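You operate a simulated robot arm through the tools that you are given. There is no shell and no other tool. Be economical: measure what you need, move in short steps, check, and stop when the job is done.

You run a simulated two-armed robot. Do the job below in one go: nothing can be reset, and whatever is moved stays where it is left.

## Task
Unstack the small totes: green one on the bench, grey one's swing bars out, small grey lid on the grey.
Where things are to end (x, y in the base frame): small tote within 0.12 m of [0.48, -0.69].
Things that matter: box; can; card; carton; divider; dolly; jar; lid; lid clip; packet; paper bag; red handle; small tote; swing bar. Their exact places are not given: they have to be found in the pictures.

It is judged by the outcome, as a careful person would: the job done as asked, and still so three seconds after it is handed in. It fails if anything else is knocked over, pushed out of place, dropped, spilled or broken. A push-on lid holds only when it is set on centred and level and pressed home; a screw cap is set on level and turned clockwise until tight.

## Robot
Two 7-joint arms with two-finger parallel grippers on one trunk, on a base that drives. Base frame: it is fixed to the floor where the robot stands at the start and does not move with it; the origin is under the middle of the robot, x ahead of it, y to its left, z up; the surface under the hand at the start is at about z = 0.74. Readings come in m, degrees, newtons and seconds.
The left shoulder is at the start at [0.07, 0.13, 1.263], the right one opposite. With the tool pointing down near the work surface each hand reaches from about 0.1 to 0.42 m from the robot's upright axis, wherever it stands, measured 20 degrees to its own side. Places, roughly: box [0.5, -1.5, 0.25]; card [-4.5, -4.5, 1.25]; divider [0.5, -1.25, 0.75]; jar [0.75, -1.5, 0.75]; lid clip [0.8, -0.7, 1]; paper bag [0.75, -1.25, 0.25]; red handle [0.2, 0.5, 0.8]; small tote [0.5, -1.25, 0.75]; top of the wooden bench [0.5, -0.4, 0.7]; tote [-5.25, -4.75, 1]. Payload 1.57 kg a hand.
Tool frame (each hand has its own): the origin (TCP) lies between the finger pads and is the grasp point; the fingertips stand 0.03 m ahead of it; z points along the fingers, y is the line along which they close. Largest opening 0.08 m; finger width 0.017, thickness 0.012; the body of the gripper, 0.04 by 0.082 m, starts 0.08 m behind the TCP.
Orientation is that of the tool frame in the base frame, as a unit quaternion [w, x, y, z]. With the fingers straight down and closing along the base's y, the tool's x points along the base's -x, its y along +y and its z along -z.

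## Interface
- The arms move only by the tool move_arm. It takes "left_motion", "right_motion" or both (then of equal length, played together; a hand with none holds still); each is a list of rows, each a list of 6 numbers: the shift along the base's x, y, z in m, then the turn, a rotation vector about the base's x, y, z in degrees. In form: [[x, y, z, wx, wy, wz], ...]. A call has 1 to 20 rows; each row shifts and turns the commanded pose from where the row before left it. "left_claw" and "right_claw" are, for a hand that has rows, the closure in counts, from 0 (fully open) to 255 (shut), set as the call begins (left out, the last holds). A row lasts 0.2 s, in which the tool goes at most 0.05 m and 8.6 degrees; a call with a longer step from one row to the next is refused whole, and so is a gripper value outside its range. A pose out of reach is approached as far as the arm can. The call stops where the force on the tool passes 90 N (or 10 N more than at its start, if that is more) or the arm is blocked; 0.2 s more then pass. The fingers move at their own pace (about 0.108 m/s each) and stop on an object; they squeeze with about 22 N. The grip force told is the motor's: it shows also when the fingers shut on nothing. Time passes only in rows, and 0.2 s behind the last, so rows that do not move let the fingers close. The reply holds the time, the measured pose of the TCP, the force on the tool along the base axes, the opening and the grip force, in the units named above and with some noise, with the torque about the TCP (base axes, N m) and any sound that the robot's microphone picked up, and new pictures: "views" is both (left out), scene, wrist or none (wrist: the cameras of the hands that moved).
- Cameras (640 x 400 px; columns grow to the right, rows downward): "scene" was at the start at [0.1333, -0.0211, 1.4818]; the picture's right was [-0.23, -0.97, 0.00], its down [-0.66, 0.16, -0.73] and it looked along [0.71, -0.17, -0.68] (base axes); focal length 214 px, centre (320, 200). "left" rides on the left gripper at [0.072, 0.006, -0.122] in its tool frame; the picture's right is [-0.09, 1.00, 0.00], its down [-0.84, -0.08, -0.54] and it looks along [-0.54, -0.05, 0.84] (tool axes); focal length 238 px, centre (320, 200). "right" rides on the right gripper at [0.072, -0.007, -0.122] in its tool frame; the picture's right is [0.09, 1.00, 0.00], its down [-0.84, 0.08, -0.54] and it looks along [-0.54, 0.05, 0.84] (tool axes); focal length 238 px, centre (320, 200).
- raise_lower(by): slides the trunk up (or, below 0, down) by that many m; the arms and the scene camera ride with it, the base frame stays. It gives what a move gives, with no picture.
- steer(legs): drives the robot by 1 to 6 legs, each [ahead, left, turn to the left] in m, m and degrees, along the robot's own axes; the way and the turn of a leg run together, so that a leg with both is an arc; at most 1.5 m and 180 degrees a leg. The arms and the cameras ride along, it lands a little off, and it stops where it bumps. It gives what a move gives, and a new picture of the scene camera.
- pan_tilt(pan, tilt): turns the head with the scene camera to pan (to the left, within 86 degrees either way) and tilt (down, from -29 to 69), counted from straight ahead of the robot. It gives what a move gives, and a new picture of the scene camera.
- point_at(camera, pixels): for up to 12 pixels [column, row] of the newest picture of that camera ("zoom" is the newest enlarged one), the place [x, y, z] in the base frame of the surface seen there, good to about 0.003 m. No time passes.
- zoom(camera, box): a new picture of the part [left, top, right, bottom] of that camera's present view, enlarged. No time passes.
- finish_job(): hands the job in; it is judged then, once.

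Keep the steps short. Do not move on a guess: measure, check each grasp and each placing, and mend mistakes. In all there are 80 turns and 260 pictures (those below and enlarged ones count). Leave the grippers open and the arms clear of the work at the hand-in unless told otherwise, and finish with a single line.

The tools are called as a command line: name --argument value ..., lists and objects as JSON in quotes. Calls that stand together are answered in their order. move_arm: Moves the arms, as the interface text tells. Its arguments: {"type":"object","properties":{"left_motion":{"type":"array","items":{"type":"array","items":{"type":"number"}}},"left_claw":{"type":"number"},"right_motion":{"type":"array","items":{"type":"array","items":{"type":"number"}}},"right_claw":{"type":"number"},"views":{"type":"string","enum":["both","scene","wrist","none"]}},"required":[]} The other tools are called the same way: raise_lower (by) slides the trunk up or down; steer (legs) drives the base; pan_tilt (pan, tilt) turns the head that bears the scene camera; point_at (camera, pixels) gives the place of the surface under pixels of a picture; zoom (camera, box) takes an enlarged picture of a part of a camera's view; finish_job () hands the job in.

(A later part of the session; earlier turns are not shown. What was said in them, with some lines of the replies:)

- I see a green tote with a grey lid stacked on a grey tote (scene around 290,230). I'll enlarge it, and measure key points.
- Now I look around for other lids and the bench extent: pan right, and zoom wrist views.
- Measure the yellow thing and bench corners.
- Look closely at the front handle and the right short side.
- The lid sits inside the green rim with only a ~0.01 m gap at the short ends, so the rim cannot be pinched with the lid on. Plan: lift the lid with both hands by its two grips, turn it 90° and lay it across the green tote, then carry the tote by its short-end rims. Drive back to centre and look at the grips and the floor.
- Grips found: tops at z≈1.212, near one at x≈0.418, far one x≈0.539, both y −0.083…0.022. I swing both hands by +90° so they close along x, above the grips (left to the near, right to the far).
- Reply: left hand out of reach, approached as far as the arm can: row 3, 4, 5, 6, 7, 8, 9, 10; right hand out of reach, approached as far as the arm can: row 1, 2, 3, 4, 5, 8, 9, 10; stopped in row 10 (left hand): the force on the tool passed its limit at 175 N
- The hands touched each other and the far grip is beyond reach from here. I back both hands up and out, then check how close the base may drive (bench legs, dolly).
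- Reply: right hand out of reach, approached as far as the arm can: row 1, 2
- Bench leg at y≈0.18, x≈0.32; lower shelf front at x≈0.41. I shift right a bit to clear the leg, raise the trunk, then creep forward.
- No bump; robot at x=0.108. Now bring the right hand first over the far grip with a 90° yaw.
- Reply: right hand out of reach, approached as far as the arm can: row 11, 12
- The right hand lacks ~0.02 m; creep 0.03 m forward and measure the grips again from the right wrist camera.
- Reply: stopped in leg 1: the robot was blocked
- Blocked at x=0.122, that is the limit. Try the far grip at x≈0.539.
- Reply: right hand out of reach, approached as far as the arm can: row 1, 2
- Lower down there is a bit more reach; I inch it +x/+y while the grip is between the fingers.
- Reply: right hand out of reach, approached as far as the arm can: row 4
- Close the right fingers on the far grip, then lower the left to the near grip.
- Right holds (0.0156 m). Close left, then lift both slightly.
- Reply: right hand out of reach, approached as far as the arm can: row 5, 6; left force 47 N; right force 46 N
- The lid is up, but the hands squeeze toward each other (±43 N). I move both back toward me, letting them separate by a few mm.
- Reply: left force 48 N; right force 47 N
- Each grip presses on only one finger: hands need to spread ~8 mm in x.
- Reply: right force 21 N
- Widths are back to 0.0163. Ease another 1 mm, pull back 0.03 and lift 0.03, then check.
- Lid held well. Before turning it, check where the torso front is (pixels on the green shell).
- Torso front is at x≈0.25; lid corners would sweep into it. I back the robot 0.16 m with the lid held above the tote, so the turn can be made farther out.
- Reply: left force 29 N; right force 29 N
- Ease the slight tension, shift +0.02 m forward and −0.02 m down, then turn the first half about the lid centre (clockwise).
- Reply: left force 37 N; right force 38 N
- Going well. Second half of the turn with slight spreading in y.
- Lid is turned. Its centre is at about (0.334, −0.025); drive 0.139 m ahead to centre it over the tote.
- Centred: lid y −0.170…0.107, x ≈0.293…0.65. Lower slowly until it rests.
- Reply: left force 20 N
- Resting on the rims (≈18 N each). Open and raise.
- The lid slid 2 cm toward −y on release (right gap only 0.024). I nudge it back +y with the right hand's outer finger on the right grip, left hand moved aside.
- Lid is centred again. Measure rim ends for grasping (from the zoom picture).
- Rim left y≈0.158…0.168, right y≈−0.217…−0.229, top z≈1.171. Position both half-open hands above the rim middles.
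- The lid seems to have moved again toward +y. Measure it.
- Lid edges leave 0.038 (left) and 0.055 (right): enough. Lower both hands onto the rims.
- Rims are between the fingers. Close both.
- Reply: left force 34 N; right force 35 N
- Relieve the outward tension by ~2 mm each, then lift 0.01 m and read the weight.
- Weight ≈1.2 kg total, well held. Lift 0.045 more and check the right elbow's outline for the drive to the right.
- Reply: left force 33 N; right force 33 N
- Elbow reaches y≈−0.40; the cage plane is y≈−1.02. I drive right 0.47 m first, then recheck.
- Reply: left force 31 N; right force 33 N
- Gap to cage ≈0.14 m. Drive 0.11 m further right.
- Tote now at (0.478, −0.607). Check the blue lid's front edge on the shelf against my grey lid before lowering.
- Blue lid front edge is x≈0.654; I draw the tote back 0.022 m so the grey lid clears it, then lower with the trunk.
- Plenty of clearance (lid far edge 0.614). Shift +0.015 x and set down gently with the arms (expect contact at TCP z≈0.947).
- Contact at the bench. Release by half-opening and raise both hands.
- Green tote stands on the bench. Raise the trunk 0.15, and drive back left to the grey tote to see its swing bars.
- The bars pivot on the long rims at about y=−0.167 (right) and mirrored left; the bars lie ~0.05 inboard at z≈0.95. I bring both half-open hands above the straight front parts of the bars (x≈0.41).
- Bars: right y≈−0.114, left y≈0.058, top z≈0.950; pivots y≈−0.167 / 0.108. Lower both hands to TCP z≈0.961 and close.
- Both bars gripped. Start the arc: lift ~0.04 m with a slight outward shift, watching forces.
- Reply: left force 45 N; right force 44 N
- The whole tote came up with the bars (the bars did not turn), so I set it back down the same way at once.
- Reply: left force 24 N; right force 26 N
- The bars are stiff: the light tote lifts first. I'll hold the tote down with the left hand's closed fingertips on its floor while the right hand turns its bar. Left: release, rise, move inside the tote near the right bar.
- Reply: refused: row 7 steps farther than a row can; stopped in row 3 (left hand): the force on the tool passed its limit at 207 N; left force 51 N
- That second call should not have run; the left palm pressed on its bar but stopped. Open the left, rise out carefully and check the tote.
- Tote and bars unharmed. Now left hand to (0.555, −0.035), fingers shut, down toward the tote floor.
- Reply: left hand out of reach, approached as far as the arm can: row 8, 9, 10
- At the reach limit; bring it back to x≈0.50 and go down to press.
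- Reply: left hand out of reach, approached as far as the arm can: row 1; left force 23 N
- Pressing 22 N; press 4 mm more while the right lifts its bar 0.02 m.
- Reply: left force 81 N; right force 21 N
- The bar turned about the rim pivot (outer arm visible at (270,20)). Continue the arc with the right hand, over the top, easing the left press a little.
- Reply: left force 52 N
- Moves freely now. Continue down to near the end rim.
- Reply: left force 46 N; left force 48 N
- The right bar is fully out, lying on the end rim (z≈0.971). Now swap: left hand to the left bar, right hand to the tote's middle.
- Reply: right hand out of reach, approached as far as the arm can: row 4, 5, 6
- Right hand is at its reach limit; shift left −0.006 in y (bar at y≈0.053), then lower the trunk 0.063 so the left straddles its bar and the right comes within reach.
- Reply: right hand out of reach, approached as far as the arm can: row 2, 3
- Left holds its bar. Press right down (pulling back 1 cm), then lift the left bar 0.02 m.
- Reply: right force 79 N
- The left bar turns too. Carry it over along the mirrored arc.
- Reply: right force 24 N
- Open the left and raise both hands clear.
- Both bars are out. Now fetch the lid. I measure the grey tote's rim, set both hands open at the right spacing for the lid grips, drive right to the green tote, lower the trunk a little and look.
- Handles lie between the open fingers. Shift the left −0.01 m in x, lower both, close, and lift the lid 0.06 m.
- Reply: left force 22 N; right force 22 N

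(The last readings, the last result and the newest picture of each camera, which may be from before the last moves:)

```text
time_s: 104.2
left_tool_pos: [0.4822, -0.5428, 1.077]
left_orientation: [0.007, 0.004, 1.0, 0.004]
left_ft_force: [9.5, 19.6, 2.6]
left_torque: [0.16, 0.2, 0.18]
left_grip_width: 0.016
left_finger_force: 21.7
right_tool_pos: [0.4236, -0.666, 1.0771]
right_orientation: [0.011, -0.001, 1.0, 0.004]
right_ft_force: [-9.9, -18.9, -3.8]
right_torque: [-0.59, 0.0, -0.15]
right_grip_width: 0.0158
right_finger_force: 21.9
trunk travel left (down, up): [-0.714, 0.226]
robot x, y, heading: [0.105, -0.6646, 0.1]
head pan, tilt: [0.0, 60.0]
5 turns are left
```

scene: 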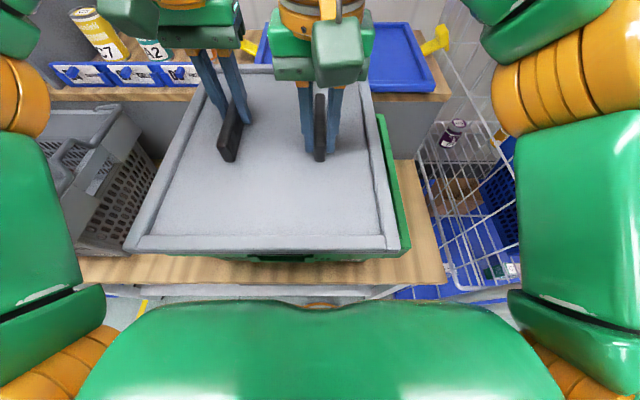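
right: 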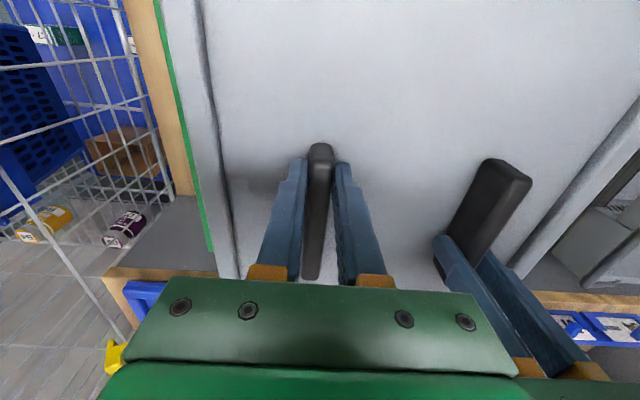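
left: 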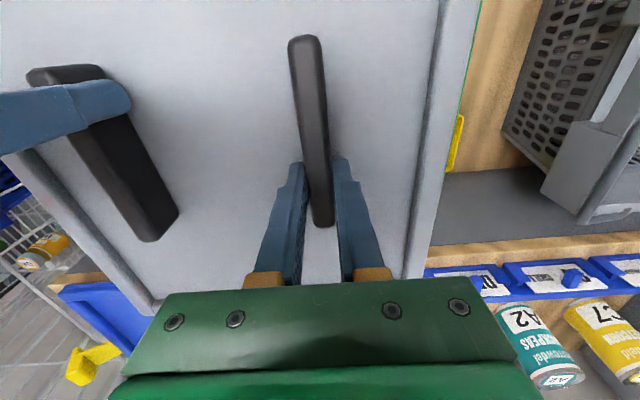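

Lid held firmly. Raise the trunk, lower the hands 0.06 relative to it, turn the lid +90° back to its own orientation, then drive left and up to the grey tote.

raise_lower --by 0.13

move_arm --left_motion '[[0, 0.0005, -0.03, 0, 0, 0], [0, 0.0005, -0.03, 0, 0, 0], [-0.0041, 0.0035, 0, 0, 0, 8.182], [-0.0044, 0.0022, 0, 0, 0, 8.182], [-0.0047, 0.0009, 0, 0, 0, 8.182], [-0.0048, -0.0006, 0, 0, 0, 8.182], [-0.0045, -0.0019, 0, 0, 0, 8.182], [-0.0122, -0.0032, 0, 0, 0, 8.182], [-0.0135, -0.0045, 0, 0, 0, 8.182], [-0.0159, -0.0058, 0, 0, 0, 8.182], [-0.014, -0.0067, 0, 0, 0, 8.182], [-0.012, -0.0078, 0, 0, 0, 8.182], [-0.0098, -0.0084, 0, 0, 0, 8.182]]' --right_motion '[[0, -0.0005, -0.03, 0, 0, 0], [0, -0.0005, -0.03, 0, 0, 0], [0.0141, -0.0035, 0, 0, 0, 8.182], [0.0144, -0.0022, 0, 0, 0, 8.182], [0.0147, -0.0009, 0, 0, 0, 8.182], [0.0148, 0.0006, 0, 0, 0, 8.182], [0.0145, 0.0019, 0, 0, 0, 8.182], [0.0062, 0.0032, 0, 0, 0, 8.182], [0.0035, 0.0045, 0, 0, 0, 8.182], [-0.0001, 0.0058, 0, 0, 0, 8.182], [0, 0.0067, 0, 0, 0, 8.182], [0, 0.0078, 0, 0, 0, 8.182], [-0.0002, 0.0084, 0, 0, 0, 8.182]]' --views "scene"

steer --legs '[[0, 0.3, 0], [0, 0.28, 0], [0.013, 0, 0]]'

raise_lower --by -0.07

move_arm --left_motion '[[0, 0, 0, 0, 0, 0]]' --right_motion '[[0, 0, 0, 0, 0, 0]]' --views "both"

```text
time_s: 105.8
left_tool_pos: [0.4841, -0.5421, 1.2049]
left_orientation: [0.006, 0.004, 1.0, 0.004]
left_ft_force: [10.2, 20.6, 2.6]
left_torque: [0.12, -0.11, 0.14]
left_grip_width: 0.0159
left_finger_force: 21.7
right_tool_pos: [0.4247, -0.6673, 1.2084]
right_orientation: [0.011, -0.001, 1.0, 0.004]
right_ft_force: [-10.6, -19.8, -3.6]
right_torque: [-0.6, 0.37, -0.08]
right_grip_width: 0.0156
right_finger_force: 22.2
trunk travel left (down, up): [-0.844, 0.096]
robot x, y, heading: [0.097, -0.6653, 0.1]
head pan, tilt: [0.0, 60.0]
```

```text
time_s: 108.6
left_tool_pos: [0.3857, -0.5743, 1.1452]
left_orientation: [0.003, -0.705, 0.709, 0.003]
left_ft_force: [14.2, -14.6, -4.1]
left_torque: [0.14, 0.14, -0.48]
left_grip_width: 0.0163
left_finger_force: 22.8
right_tool_pos: [0.5047, -0.641, 1.1463]
right_orientation: [-0.004, 0.712, -0.702, -0.015]
right_ft_force: [-13.3, 15.8, 1.1]
right_torque: [0.04, 0.13, -0.49]
right_grip_width: 0.0162
right_finger_force: 21.4
right hand out of reach, approached as far as the arm can: row 13
trunk travel left (down, up): [-0.844, 0.096]
robot x, y, heading: [0.1015, -0.6646, 0.0]
head pan, tilt: [0.0, 60.0]
```

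scene: 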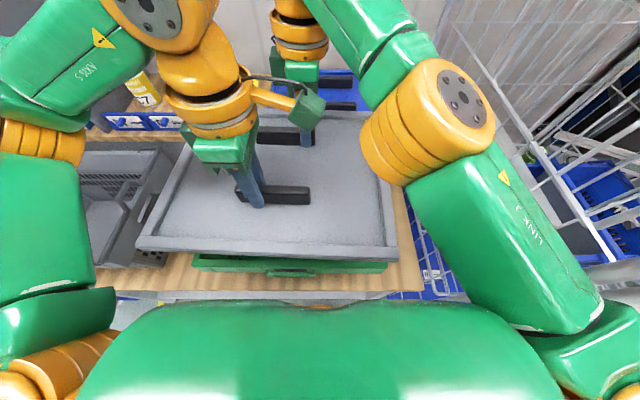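

```text
time_s: 112.6
left_tool_pos: [0.3935, 0.0075, 1.1459]
left_orientation: [0.004, -0.705, 0.709, 0.006]
left_ft_force: [22.6, -17.8, -0.4]
left_torque: [-0.34, -0.32, -0.13]
left_grip_width: 0.0156
left_finger_force: 22.7
right_tool_pos: [0.5157, -0.0616, 1.1483]
right_orientation: [-0.004, 0.709, -0.706, -0.012]
right_ft_force: [-23.5, 17.7, -1.7]
right_torque: [0.3, 0.15, -0.36]
right_grip_width: 0.0159
right_finger_force: 22.3
trunk travel left (down, up): [-0.844, 0.096]
robot x, y, heading: [0.1104, -0.0855, 0.0]
head pan, tilt: [0.0, 60.0]
```

scene: 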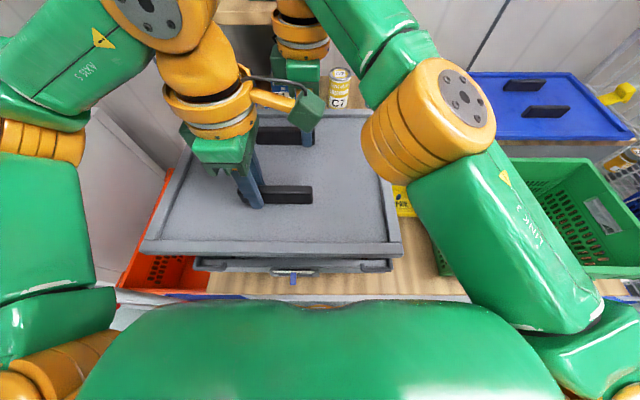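

```text
time_s: 113.7
left_tool_pos: [0.395, 0.0073, 1.0749]
left_orientation: [0.002, -0.704, 0.71, 0.007]
left_ft_force: [1.7, -3.1, -0.4]
left_torque: [-0.1, 0.04, -0.03]
left_grip_width: 0.0157
left_finger_force: 21.8
right_tool_pos: [0.5197, -0.0624, 1.0753]
right_orientation: [-0.003, 0.71, -0.704, -0.013]
right_ft_force: [-1.4, 3.8, -1.0]
right_torque: [0.0, -0.21, -0.33]
right_grip_width: 0.0159
right_finger_force: 22.7
trunk travel left (down, up): [-0.774, 0.166]
robot x, y, heading: [0.1115, -0.0861, 0.1]
head pan, tilt: [0.0, 60.0]
```

```text
time_s: 114.1
left_tool_pos: [0.3959, 0.0061, 1.0736]
left_orientation: [0.002, -0.705, 0.709, 0.007]
left_ft_force: [2.3, -5.1, 0.0]
left_torque: [-0.18, 0.09, -0.06]
left_grip_width: 0.0157
left_finger_force: 22.4
right_tool_pos: [0.5192, -0.0621, 1.0764]
right_orientation: [-0.004, 0.71, -0.704, -0.013]
right_ft_force: [-1.5, 4.6, -1.5]
right_torque: [0.08, -0.19, -0.31]
right_grip_width: 0.0156
right_finger_force: 22.1
trunk travel left (down, up): [-0.774, 0.166]
robot x, y, heading: [0.1061, -0.0839, 0.1]
head pan, tilt: [0.0, 60.0]
4 turns are left
```

scene: 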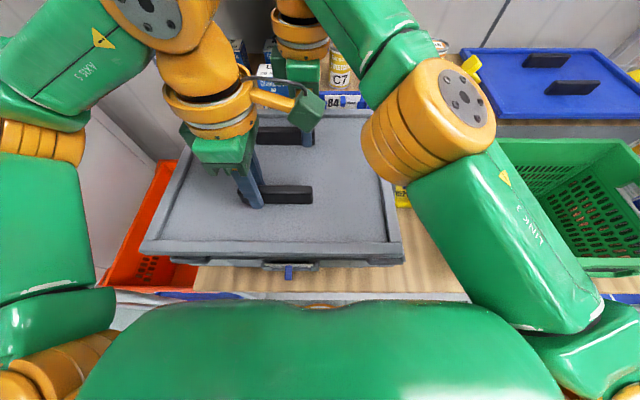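
right: 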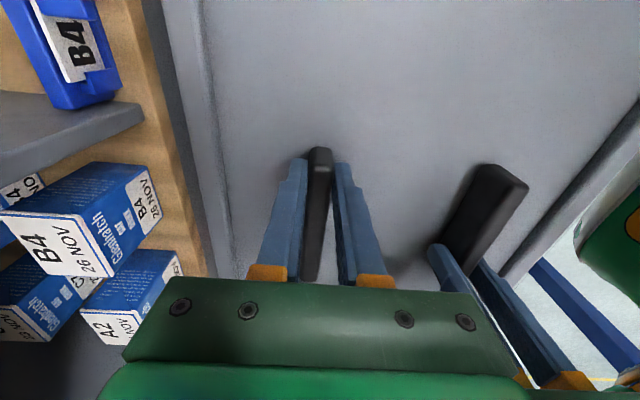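
left: 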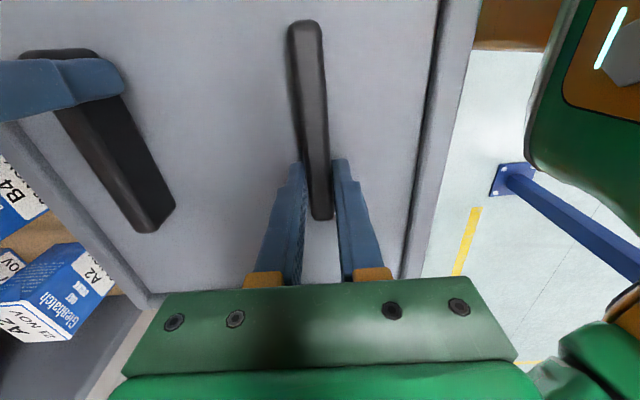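

The lid is back in its own orientation above the grey tote. Measure its edges, and creep forward 0.012 m.

point_at --camera "scene" --pixels '[[145, 247], [398, 248], [270, 246], [312, 192], [315, 138], [380, 120], [189, 140], [386, 200], [162, 205], [395, 225], [152, 225]]'

steer --legs '[[0.012, 0, 0]]'

move_arm --left_motion '[[0, 0, 0, 0, 0, 0], [0, 0, 0, 0, 0, 0]]' --right_motion '[[0, 0, 0, 0, 0, 0], [0, 0, 0, 0, 0, 0]]' --views "scene"

point_at --camera "scene" --pixels '[[145, 247], [398, 248], [270, 246], [312, 192], [385, 190], [165, 195], [312, 138]]'

```text
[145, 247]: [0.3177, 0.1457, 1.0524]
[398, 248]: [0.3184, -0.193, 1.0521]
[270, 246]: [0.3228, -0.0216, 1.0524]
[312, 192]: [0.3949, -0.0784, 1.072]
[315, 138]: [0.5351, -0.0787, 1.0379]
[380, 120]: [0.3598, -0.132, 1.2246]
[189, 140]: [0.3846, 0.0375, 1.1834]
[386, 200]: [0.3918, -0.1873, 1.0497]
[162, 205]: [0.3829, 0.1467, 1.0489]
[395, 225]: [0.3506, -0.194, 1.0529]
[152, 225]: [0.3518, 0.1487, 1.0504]
```

```text
time_s: 115.0
left_tool_pos: [0.4052, 0.0068, 1.0751]
left_orientation: [0.002, -0.705, 0.709, 0.008]
left_ft_force: [0.7, -1.9, -0.7]
left_torque: [0.07, 0.17, -0.01]
left_grip_width: 0.0156
left_finger_force: 21.8
right_tool_pos: [0.5281, -0.0632, 1.0762]
right_orientation: [-0.003, 0.71, -0.705, -0.012]
right_ft_force: [0.2, 2.0, -0.7]
right_torque: [-0.02, -0.08, -0.3]
right_grip_width: 0.0158
right_finger_force: 22.2
trunk travel left (down, up): [-0.774, 0.166]
robot x, y, heading: [0.1226, -0.0864, 0.4]
head pan, tilt: [0.0, 60.0]
stopped in leg 1: the robot was blocked; the commanded pose is now the measured one
```

scene: 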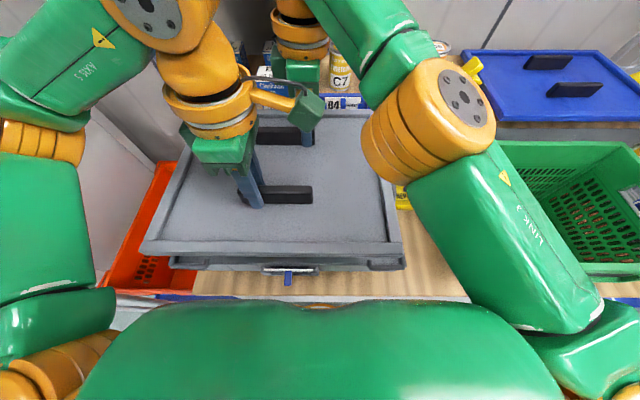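

```text
time_s: 115.6
left_tool_pos: [0.4058, 0.007, 1.075]
left_orientation: [0.001, -0.705, 0.709, 0.007]
left_ft_force: [-0.6, -1.9, -2.1]
left_torque: [-0.04, 0.12, -0.05]
left_grip_width: 0.0155
left_finger_force: 22.3
right_tool_pos: [0.5284, -0.0632, 1.0773]
right_orientation: [-0.003, 0.71, -0.705, -0.012]
right_ft_force: [0.8, 2.2, -1.6]
right_torque: [0.0, -0.21, -0.29]
right_grip_width: 0.0159
right_finger_force: 22.2
trunk travel left (down, up): [-0.774, 0.166]
robot x, y, heading: [0.1188, -0.0912, 0.3]
head pan, tilt: [0.0, 60.0]
```

scene: 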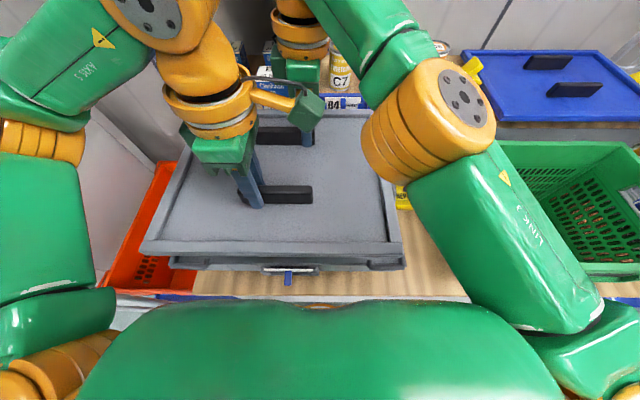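

```text
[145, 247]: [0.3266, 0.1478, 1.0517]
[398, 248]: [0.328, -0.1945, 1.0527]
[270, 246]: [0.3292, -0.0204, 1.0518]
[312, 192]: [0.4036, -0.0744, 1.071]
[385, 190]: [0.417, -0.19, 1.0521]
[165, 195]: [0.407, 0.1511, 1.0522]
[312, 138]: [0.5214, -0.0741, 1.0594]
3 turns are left
```

Lid centre is ≈(0.467, −0.0235); grey tote centre ≈(0.475, −0.034). Shift +0.007 x, −0.0105 y, lower, then press slowly home.

move_arm --left_motion '[[0.0035, -0.005, 0, 0, 0, 0], [0.0035, -0.0055, 0, 0, 0, 0], [0, 0, -0.015, 0, 0, 0], [0, 0, -0.015, 0, 0, 0], [0, 0, -0.015, 0, 0, 0]]' --right_motion '[[0.0035, -0.005, 0, 0, 0, 0], [0.0035, -0.0055, 0, 0, 0, 0], [0, 0, -0.016, 0, 0, 0], [0, 0, -0.016, 0, 0, 0], [0, 0, -0.015, 0, 0, 0]]' --views "none"

move_arm --left_motion '[[0, 0, -0.004, 0, 0, 0], [0, 0, -0.004, 0, 0, 0], [0, 0, -0.004, 0, 0, 0], [0, 0, -0.004, 0, 0, 0], [0, 0, -0.004, 0, 0, 0], [0, 0, -0.003, 0, 0, 0], [0, 0, -0.003, 0, 0, 0], [0, 0, -0.003, 0, 0, 0]]' --right_motion '[[0, 0, -0.004, 0, 0, 0], [0, 0, -0.004, 0, 0, 0], [0, 0, -0.004, 0, 0, 0], [0, 0, -0.004, 0, 0, 0], [0, 0, -0.004, 0, 0, 0], [0, 0, -0.003, 0, 0, 0], [0, 0, -0.003, 0, 0, 0], [0, 0, -0.003, 0, 0, 0]]' --views "both"

zoom --camera "scene" --box '[120, 90, 420, 290]'

point_at --camera "scene" --pixels '[[180, 240], [270, 242], [370, 242], [384, 190], [175, 195], [200, 130], [372, 130], [330, 120], [230, 118]]'

```text
time_s: 116.8
left_tool_pos: [0.4121, -0.0046, 1.0305]
left_orientation: [0.001, -0.705, 0.71, 0.006]
left_ft_force: [9.4, -6.8, -5.6]
left_torque: [-0.08, 0.34, -0.02]
left_grip_width: 0.0157
left_finger_force: 22.3
right_tool_pos: [0.5354, -0.0719, 1.0304]
right_orientation: [-0.004, 0.709, -0.705, -0.014]
right_ft_force: [-9.2, 7.6, 4.0]
right_torque: [0.47, 0.2, -0.23]
right_grip_width: 0.0155
right_finger_force: 22.0
trunk travel left (down, up): [-0.774, 0.166]
robot x, y, heading: [0.1169, -0.0838, 0.4]
head pan, tilt: [0.0, 60.0]
```

```text
time_s: 118.6
left_tool_pos: [0.4104, -0.0042, 1.0032]
left_orientation: [0.003, -0.705, 0.709, 0.005]
left_ft_force: [8.6, 0.5, 18.8]
left_torque: [-0.01, -0.4, 0.21]
left_grip_width: 0.0158
left_finger_force: 22.2
right_tool_pos: [0.5337, -0.0746, 1.0026]
right_orientation: [-0.006, 0.709, -0.705, -0.011]
right_ft_force: [3.0, 1.0, 18.7]
right_torque: [0.02, -0.69, -0.1]
right_grip_width: 0.0158
right_finger_force: 22.4
trunk travel left (down, up): [-0.774, 0.166]
robot x, y, heading: [0.1174, -0.086, 0.3]
head pan, tilt: [0.0, 60.0]
```

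scene: 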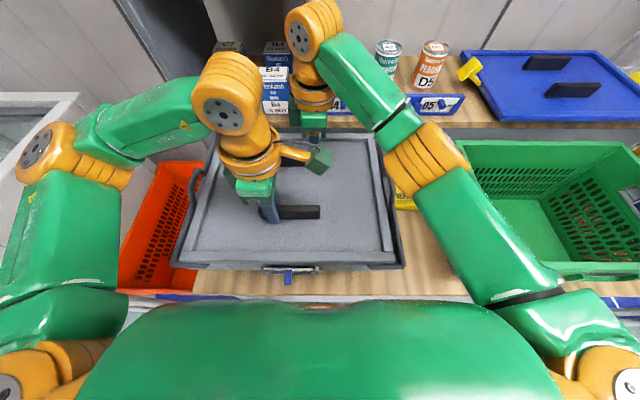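
right: 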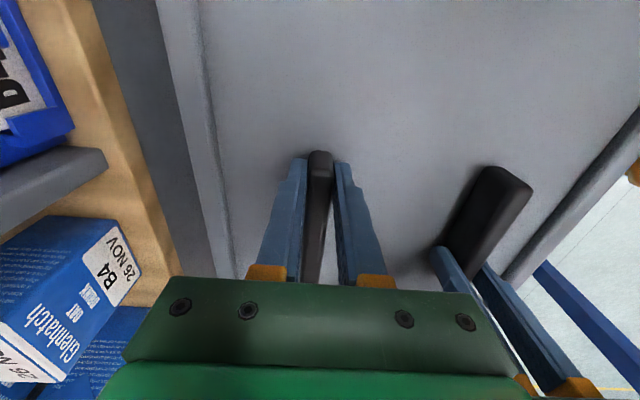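
left: 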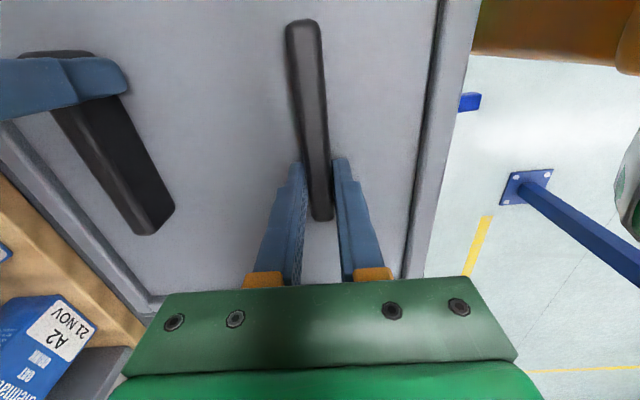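

```text
2.00 times, centred on (270, 190) of scene
```

zoom: 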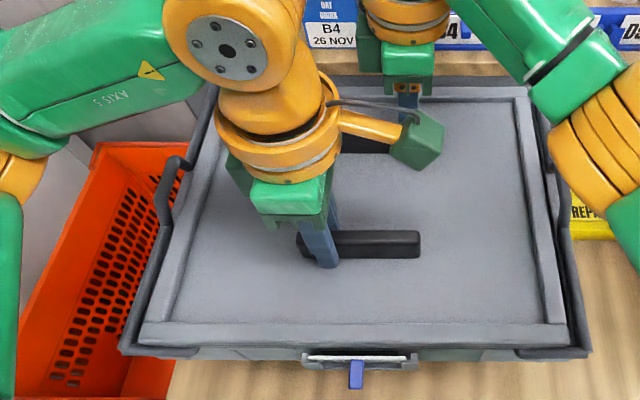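

```text
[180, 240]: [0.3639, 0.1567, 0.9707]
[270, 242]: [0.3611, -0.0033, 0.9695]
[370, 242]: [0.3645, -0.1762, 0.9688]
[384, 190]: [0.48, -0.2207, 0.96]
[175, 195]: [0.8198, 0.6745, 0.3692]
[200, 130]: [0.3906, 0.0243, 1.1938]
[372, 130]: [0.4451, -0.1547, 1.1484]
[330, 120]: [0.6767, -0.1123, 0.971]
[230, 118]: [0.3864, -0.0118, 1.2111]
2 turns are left
```

The lid sits level at z≈0.97 (rim +0.009, just as it sat on the green), both hands feel 19 N. Press firmly once more, relieve, open, rise clear and back off.

move_arm --left_motion '[[0, 0, -0.003, 0, 0, 0], [0, 0, -0.002, 0, 0, 0], [0, 0, 0, 0, 0, 0]]' --right_motion '[[0, 0, -0.003, 0, 0, 0], [0, 0, -0.002, 0, 0, 0], [0, 0, 0, 0, 0, 0]]' --views "none"

move_arm --left_motion '[[0, 0, 0.003, 0, 0, 0], [0, 0, 0.002, 0, 0, 0], [0, 0, 0.001, 0, 0, 0]]' --right_motion '[[0, 0, 0.003, 0, 0, 0], [0, 0, 0.002, 0, 0, 0], [0, 0, 0.001, 0, 0, 0]]' --views "none"

move_arm --left_motion '[[0, 0, 0, 0, 0, 0], [0, 0, 0, 0, 0, 0], [0, 0, 0, 0, 0, 0], [0, 0, 0.015, 0, 0, 0], [0, 0, 0.02, 0, 0, 0], [0, 0, 0.02, 0, 0, 0], [0, 0, 0.02, 0, 0, 0]]' --left_claw 0 --right_motion '[[0, 0, 0, 0, 0, 0], [0, 0, 0, 0, 0, 0], [0, 0, 0, 0, 0, 0], [0, 0, 0.015, 0, 0, 0], [0, 0, 0.02, 0, 0, 0], [0, 0, 0.02, 0, 0, 0], [0, 0, 0.02, 0, 0, 0]]' --right_claw 0 --views "none"

steer --legs '[[-0.3, 0, 0]]'

```text
time_s: 119.4
left_tool_pos: [0.409, -0.0052, 0.9971]
left_orientation: [0.003, -0.704, 0.71, 0.005]
left_ft_force: [5.4, 4.3, 26.8]
left_torque: [-0.21, -0.48, 0.16]
left_grip_width: 0.016
left_finger_force: 22.4
right_tool_pos: [0.5327, -0.0733, 0.9977]
right_orientation: [-0.007, 0.709, -0.705, -0.011]
right_ft_force: [19.5, -3.1, 43.1]
right_torque: [-0.21, -0.86, -0.15]
right_grip_width: 0.0161
right_finger_force: 22.1
trunk travel left (down, up): [-0.774, 0.166]
robot x, y, heading: [0.1199, -0.0885, 0.2]
head pan, tilt: [0.0, 60.0]
```

```text
time_s: 120.2
left_tool_pos: [0.4113, -0.0035, 1.0022]
left_orientation: [0.001, -0.705, 0.71, 0.007]
left_ft_force: [-8.2, -0.8, -4.3]
left_torque: [0.52, 0.49, -0.15]
left_grip_width: 0.0159
left_finger_force: 21.8
right_tool_pos: [0.5345, -0.074, 1.0005]
right_orientation: [-0.001, 0.708, -0.706, -0.014]
right_ft_force: [9.8, 0.4, 2.7]
right_torque: [-0.27, 0.01, -0.63]
right_grip_width: 0.0158
right_finger_force: 22.4
trunk travel left (down, up): [-0.774, 0.166]
robot x, y, heading: [0.1187, -0.0878, 0.1]
head pan, tilt: [0.0, 60.0]
```

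```text
time_s: 121.8
left_tool_pos: [0.4104, -0.0036, 1.0778]
left_orientation: [0.002, -0.705, 0.709, 0.006]
left_ft_force: [-0.3, 0.5, 0.8]
left_torque: [-0.02, -0.02, -0.01]
left_grip_width: 0.0802
left_finger_force: 0.1
right_tool_pos: [0.5324, -0.072, 1.0774]
right_orientation: [-0.006, 0.709, -0.705, -0.01]
right_ft_force: [-0.8, -0.2, 0.8]
right_torque: [-0.01, 0.0, 0.03]
right_grip_width: 0.08
right_finger_force: 0.1
trunk travel left (down, up): [-0.774, 0.166]
robot x, y, heading: [0.1198, -0.0909, -0.0]
head pan, tilt: [0.0, 60.0]
```

```text
time_s: 123.8
left_tool_pos: [0.1162, -0.0062, 1.0772]
left_orientation: [0.002, -0.705, 0.709, 0.007]
left_ft_force: [0.2, 0.5, -0.3]
left_torque: [-0.02, 0.01, -0.01]
left_grip_width: 0.0799
left_finger_force: 0.0
right_tool_pos: [0.2387, -0.0737, 1.0758]
right_orientation: [-0.003, 0.709, -0.705, -0.013]
right_ft_force: [-0.3, 0.1, -1.2]
right_torque: [-0.04, 0.03, 0.0]
right_grip_width: 0.0801
right_finger_force: 0.1
trunk travel left (down, up): [-0.774, 0.166]
robot x, y, heading: [-0.1768, -0.0902, 0.4]
head pan, tilt: [0.0, 60.0]
1 turns are left
```

scene: 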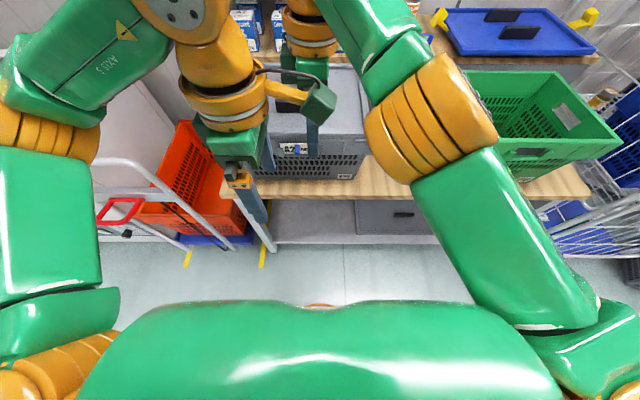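

The green tote stands on the bench, the grey tote's bars are out and the lid is pressed on it, and both hands are open and clear, so I hand the job in.

finish_job

```text
The job is handed in.
```

I handed the job in: the green tote is on the bench at about (0.465, -0.606), 0.086 m from its target. Both of the grey tote's swing bars are out, and the small grey lid is on the grey tote, level and pressed down; after backing off I saw it only partly hidden by the arm.
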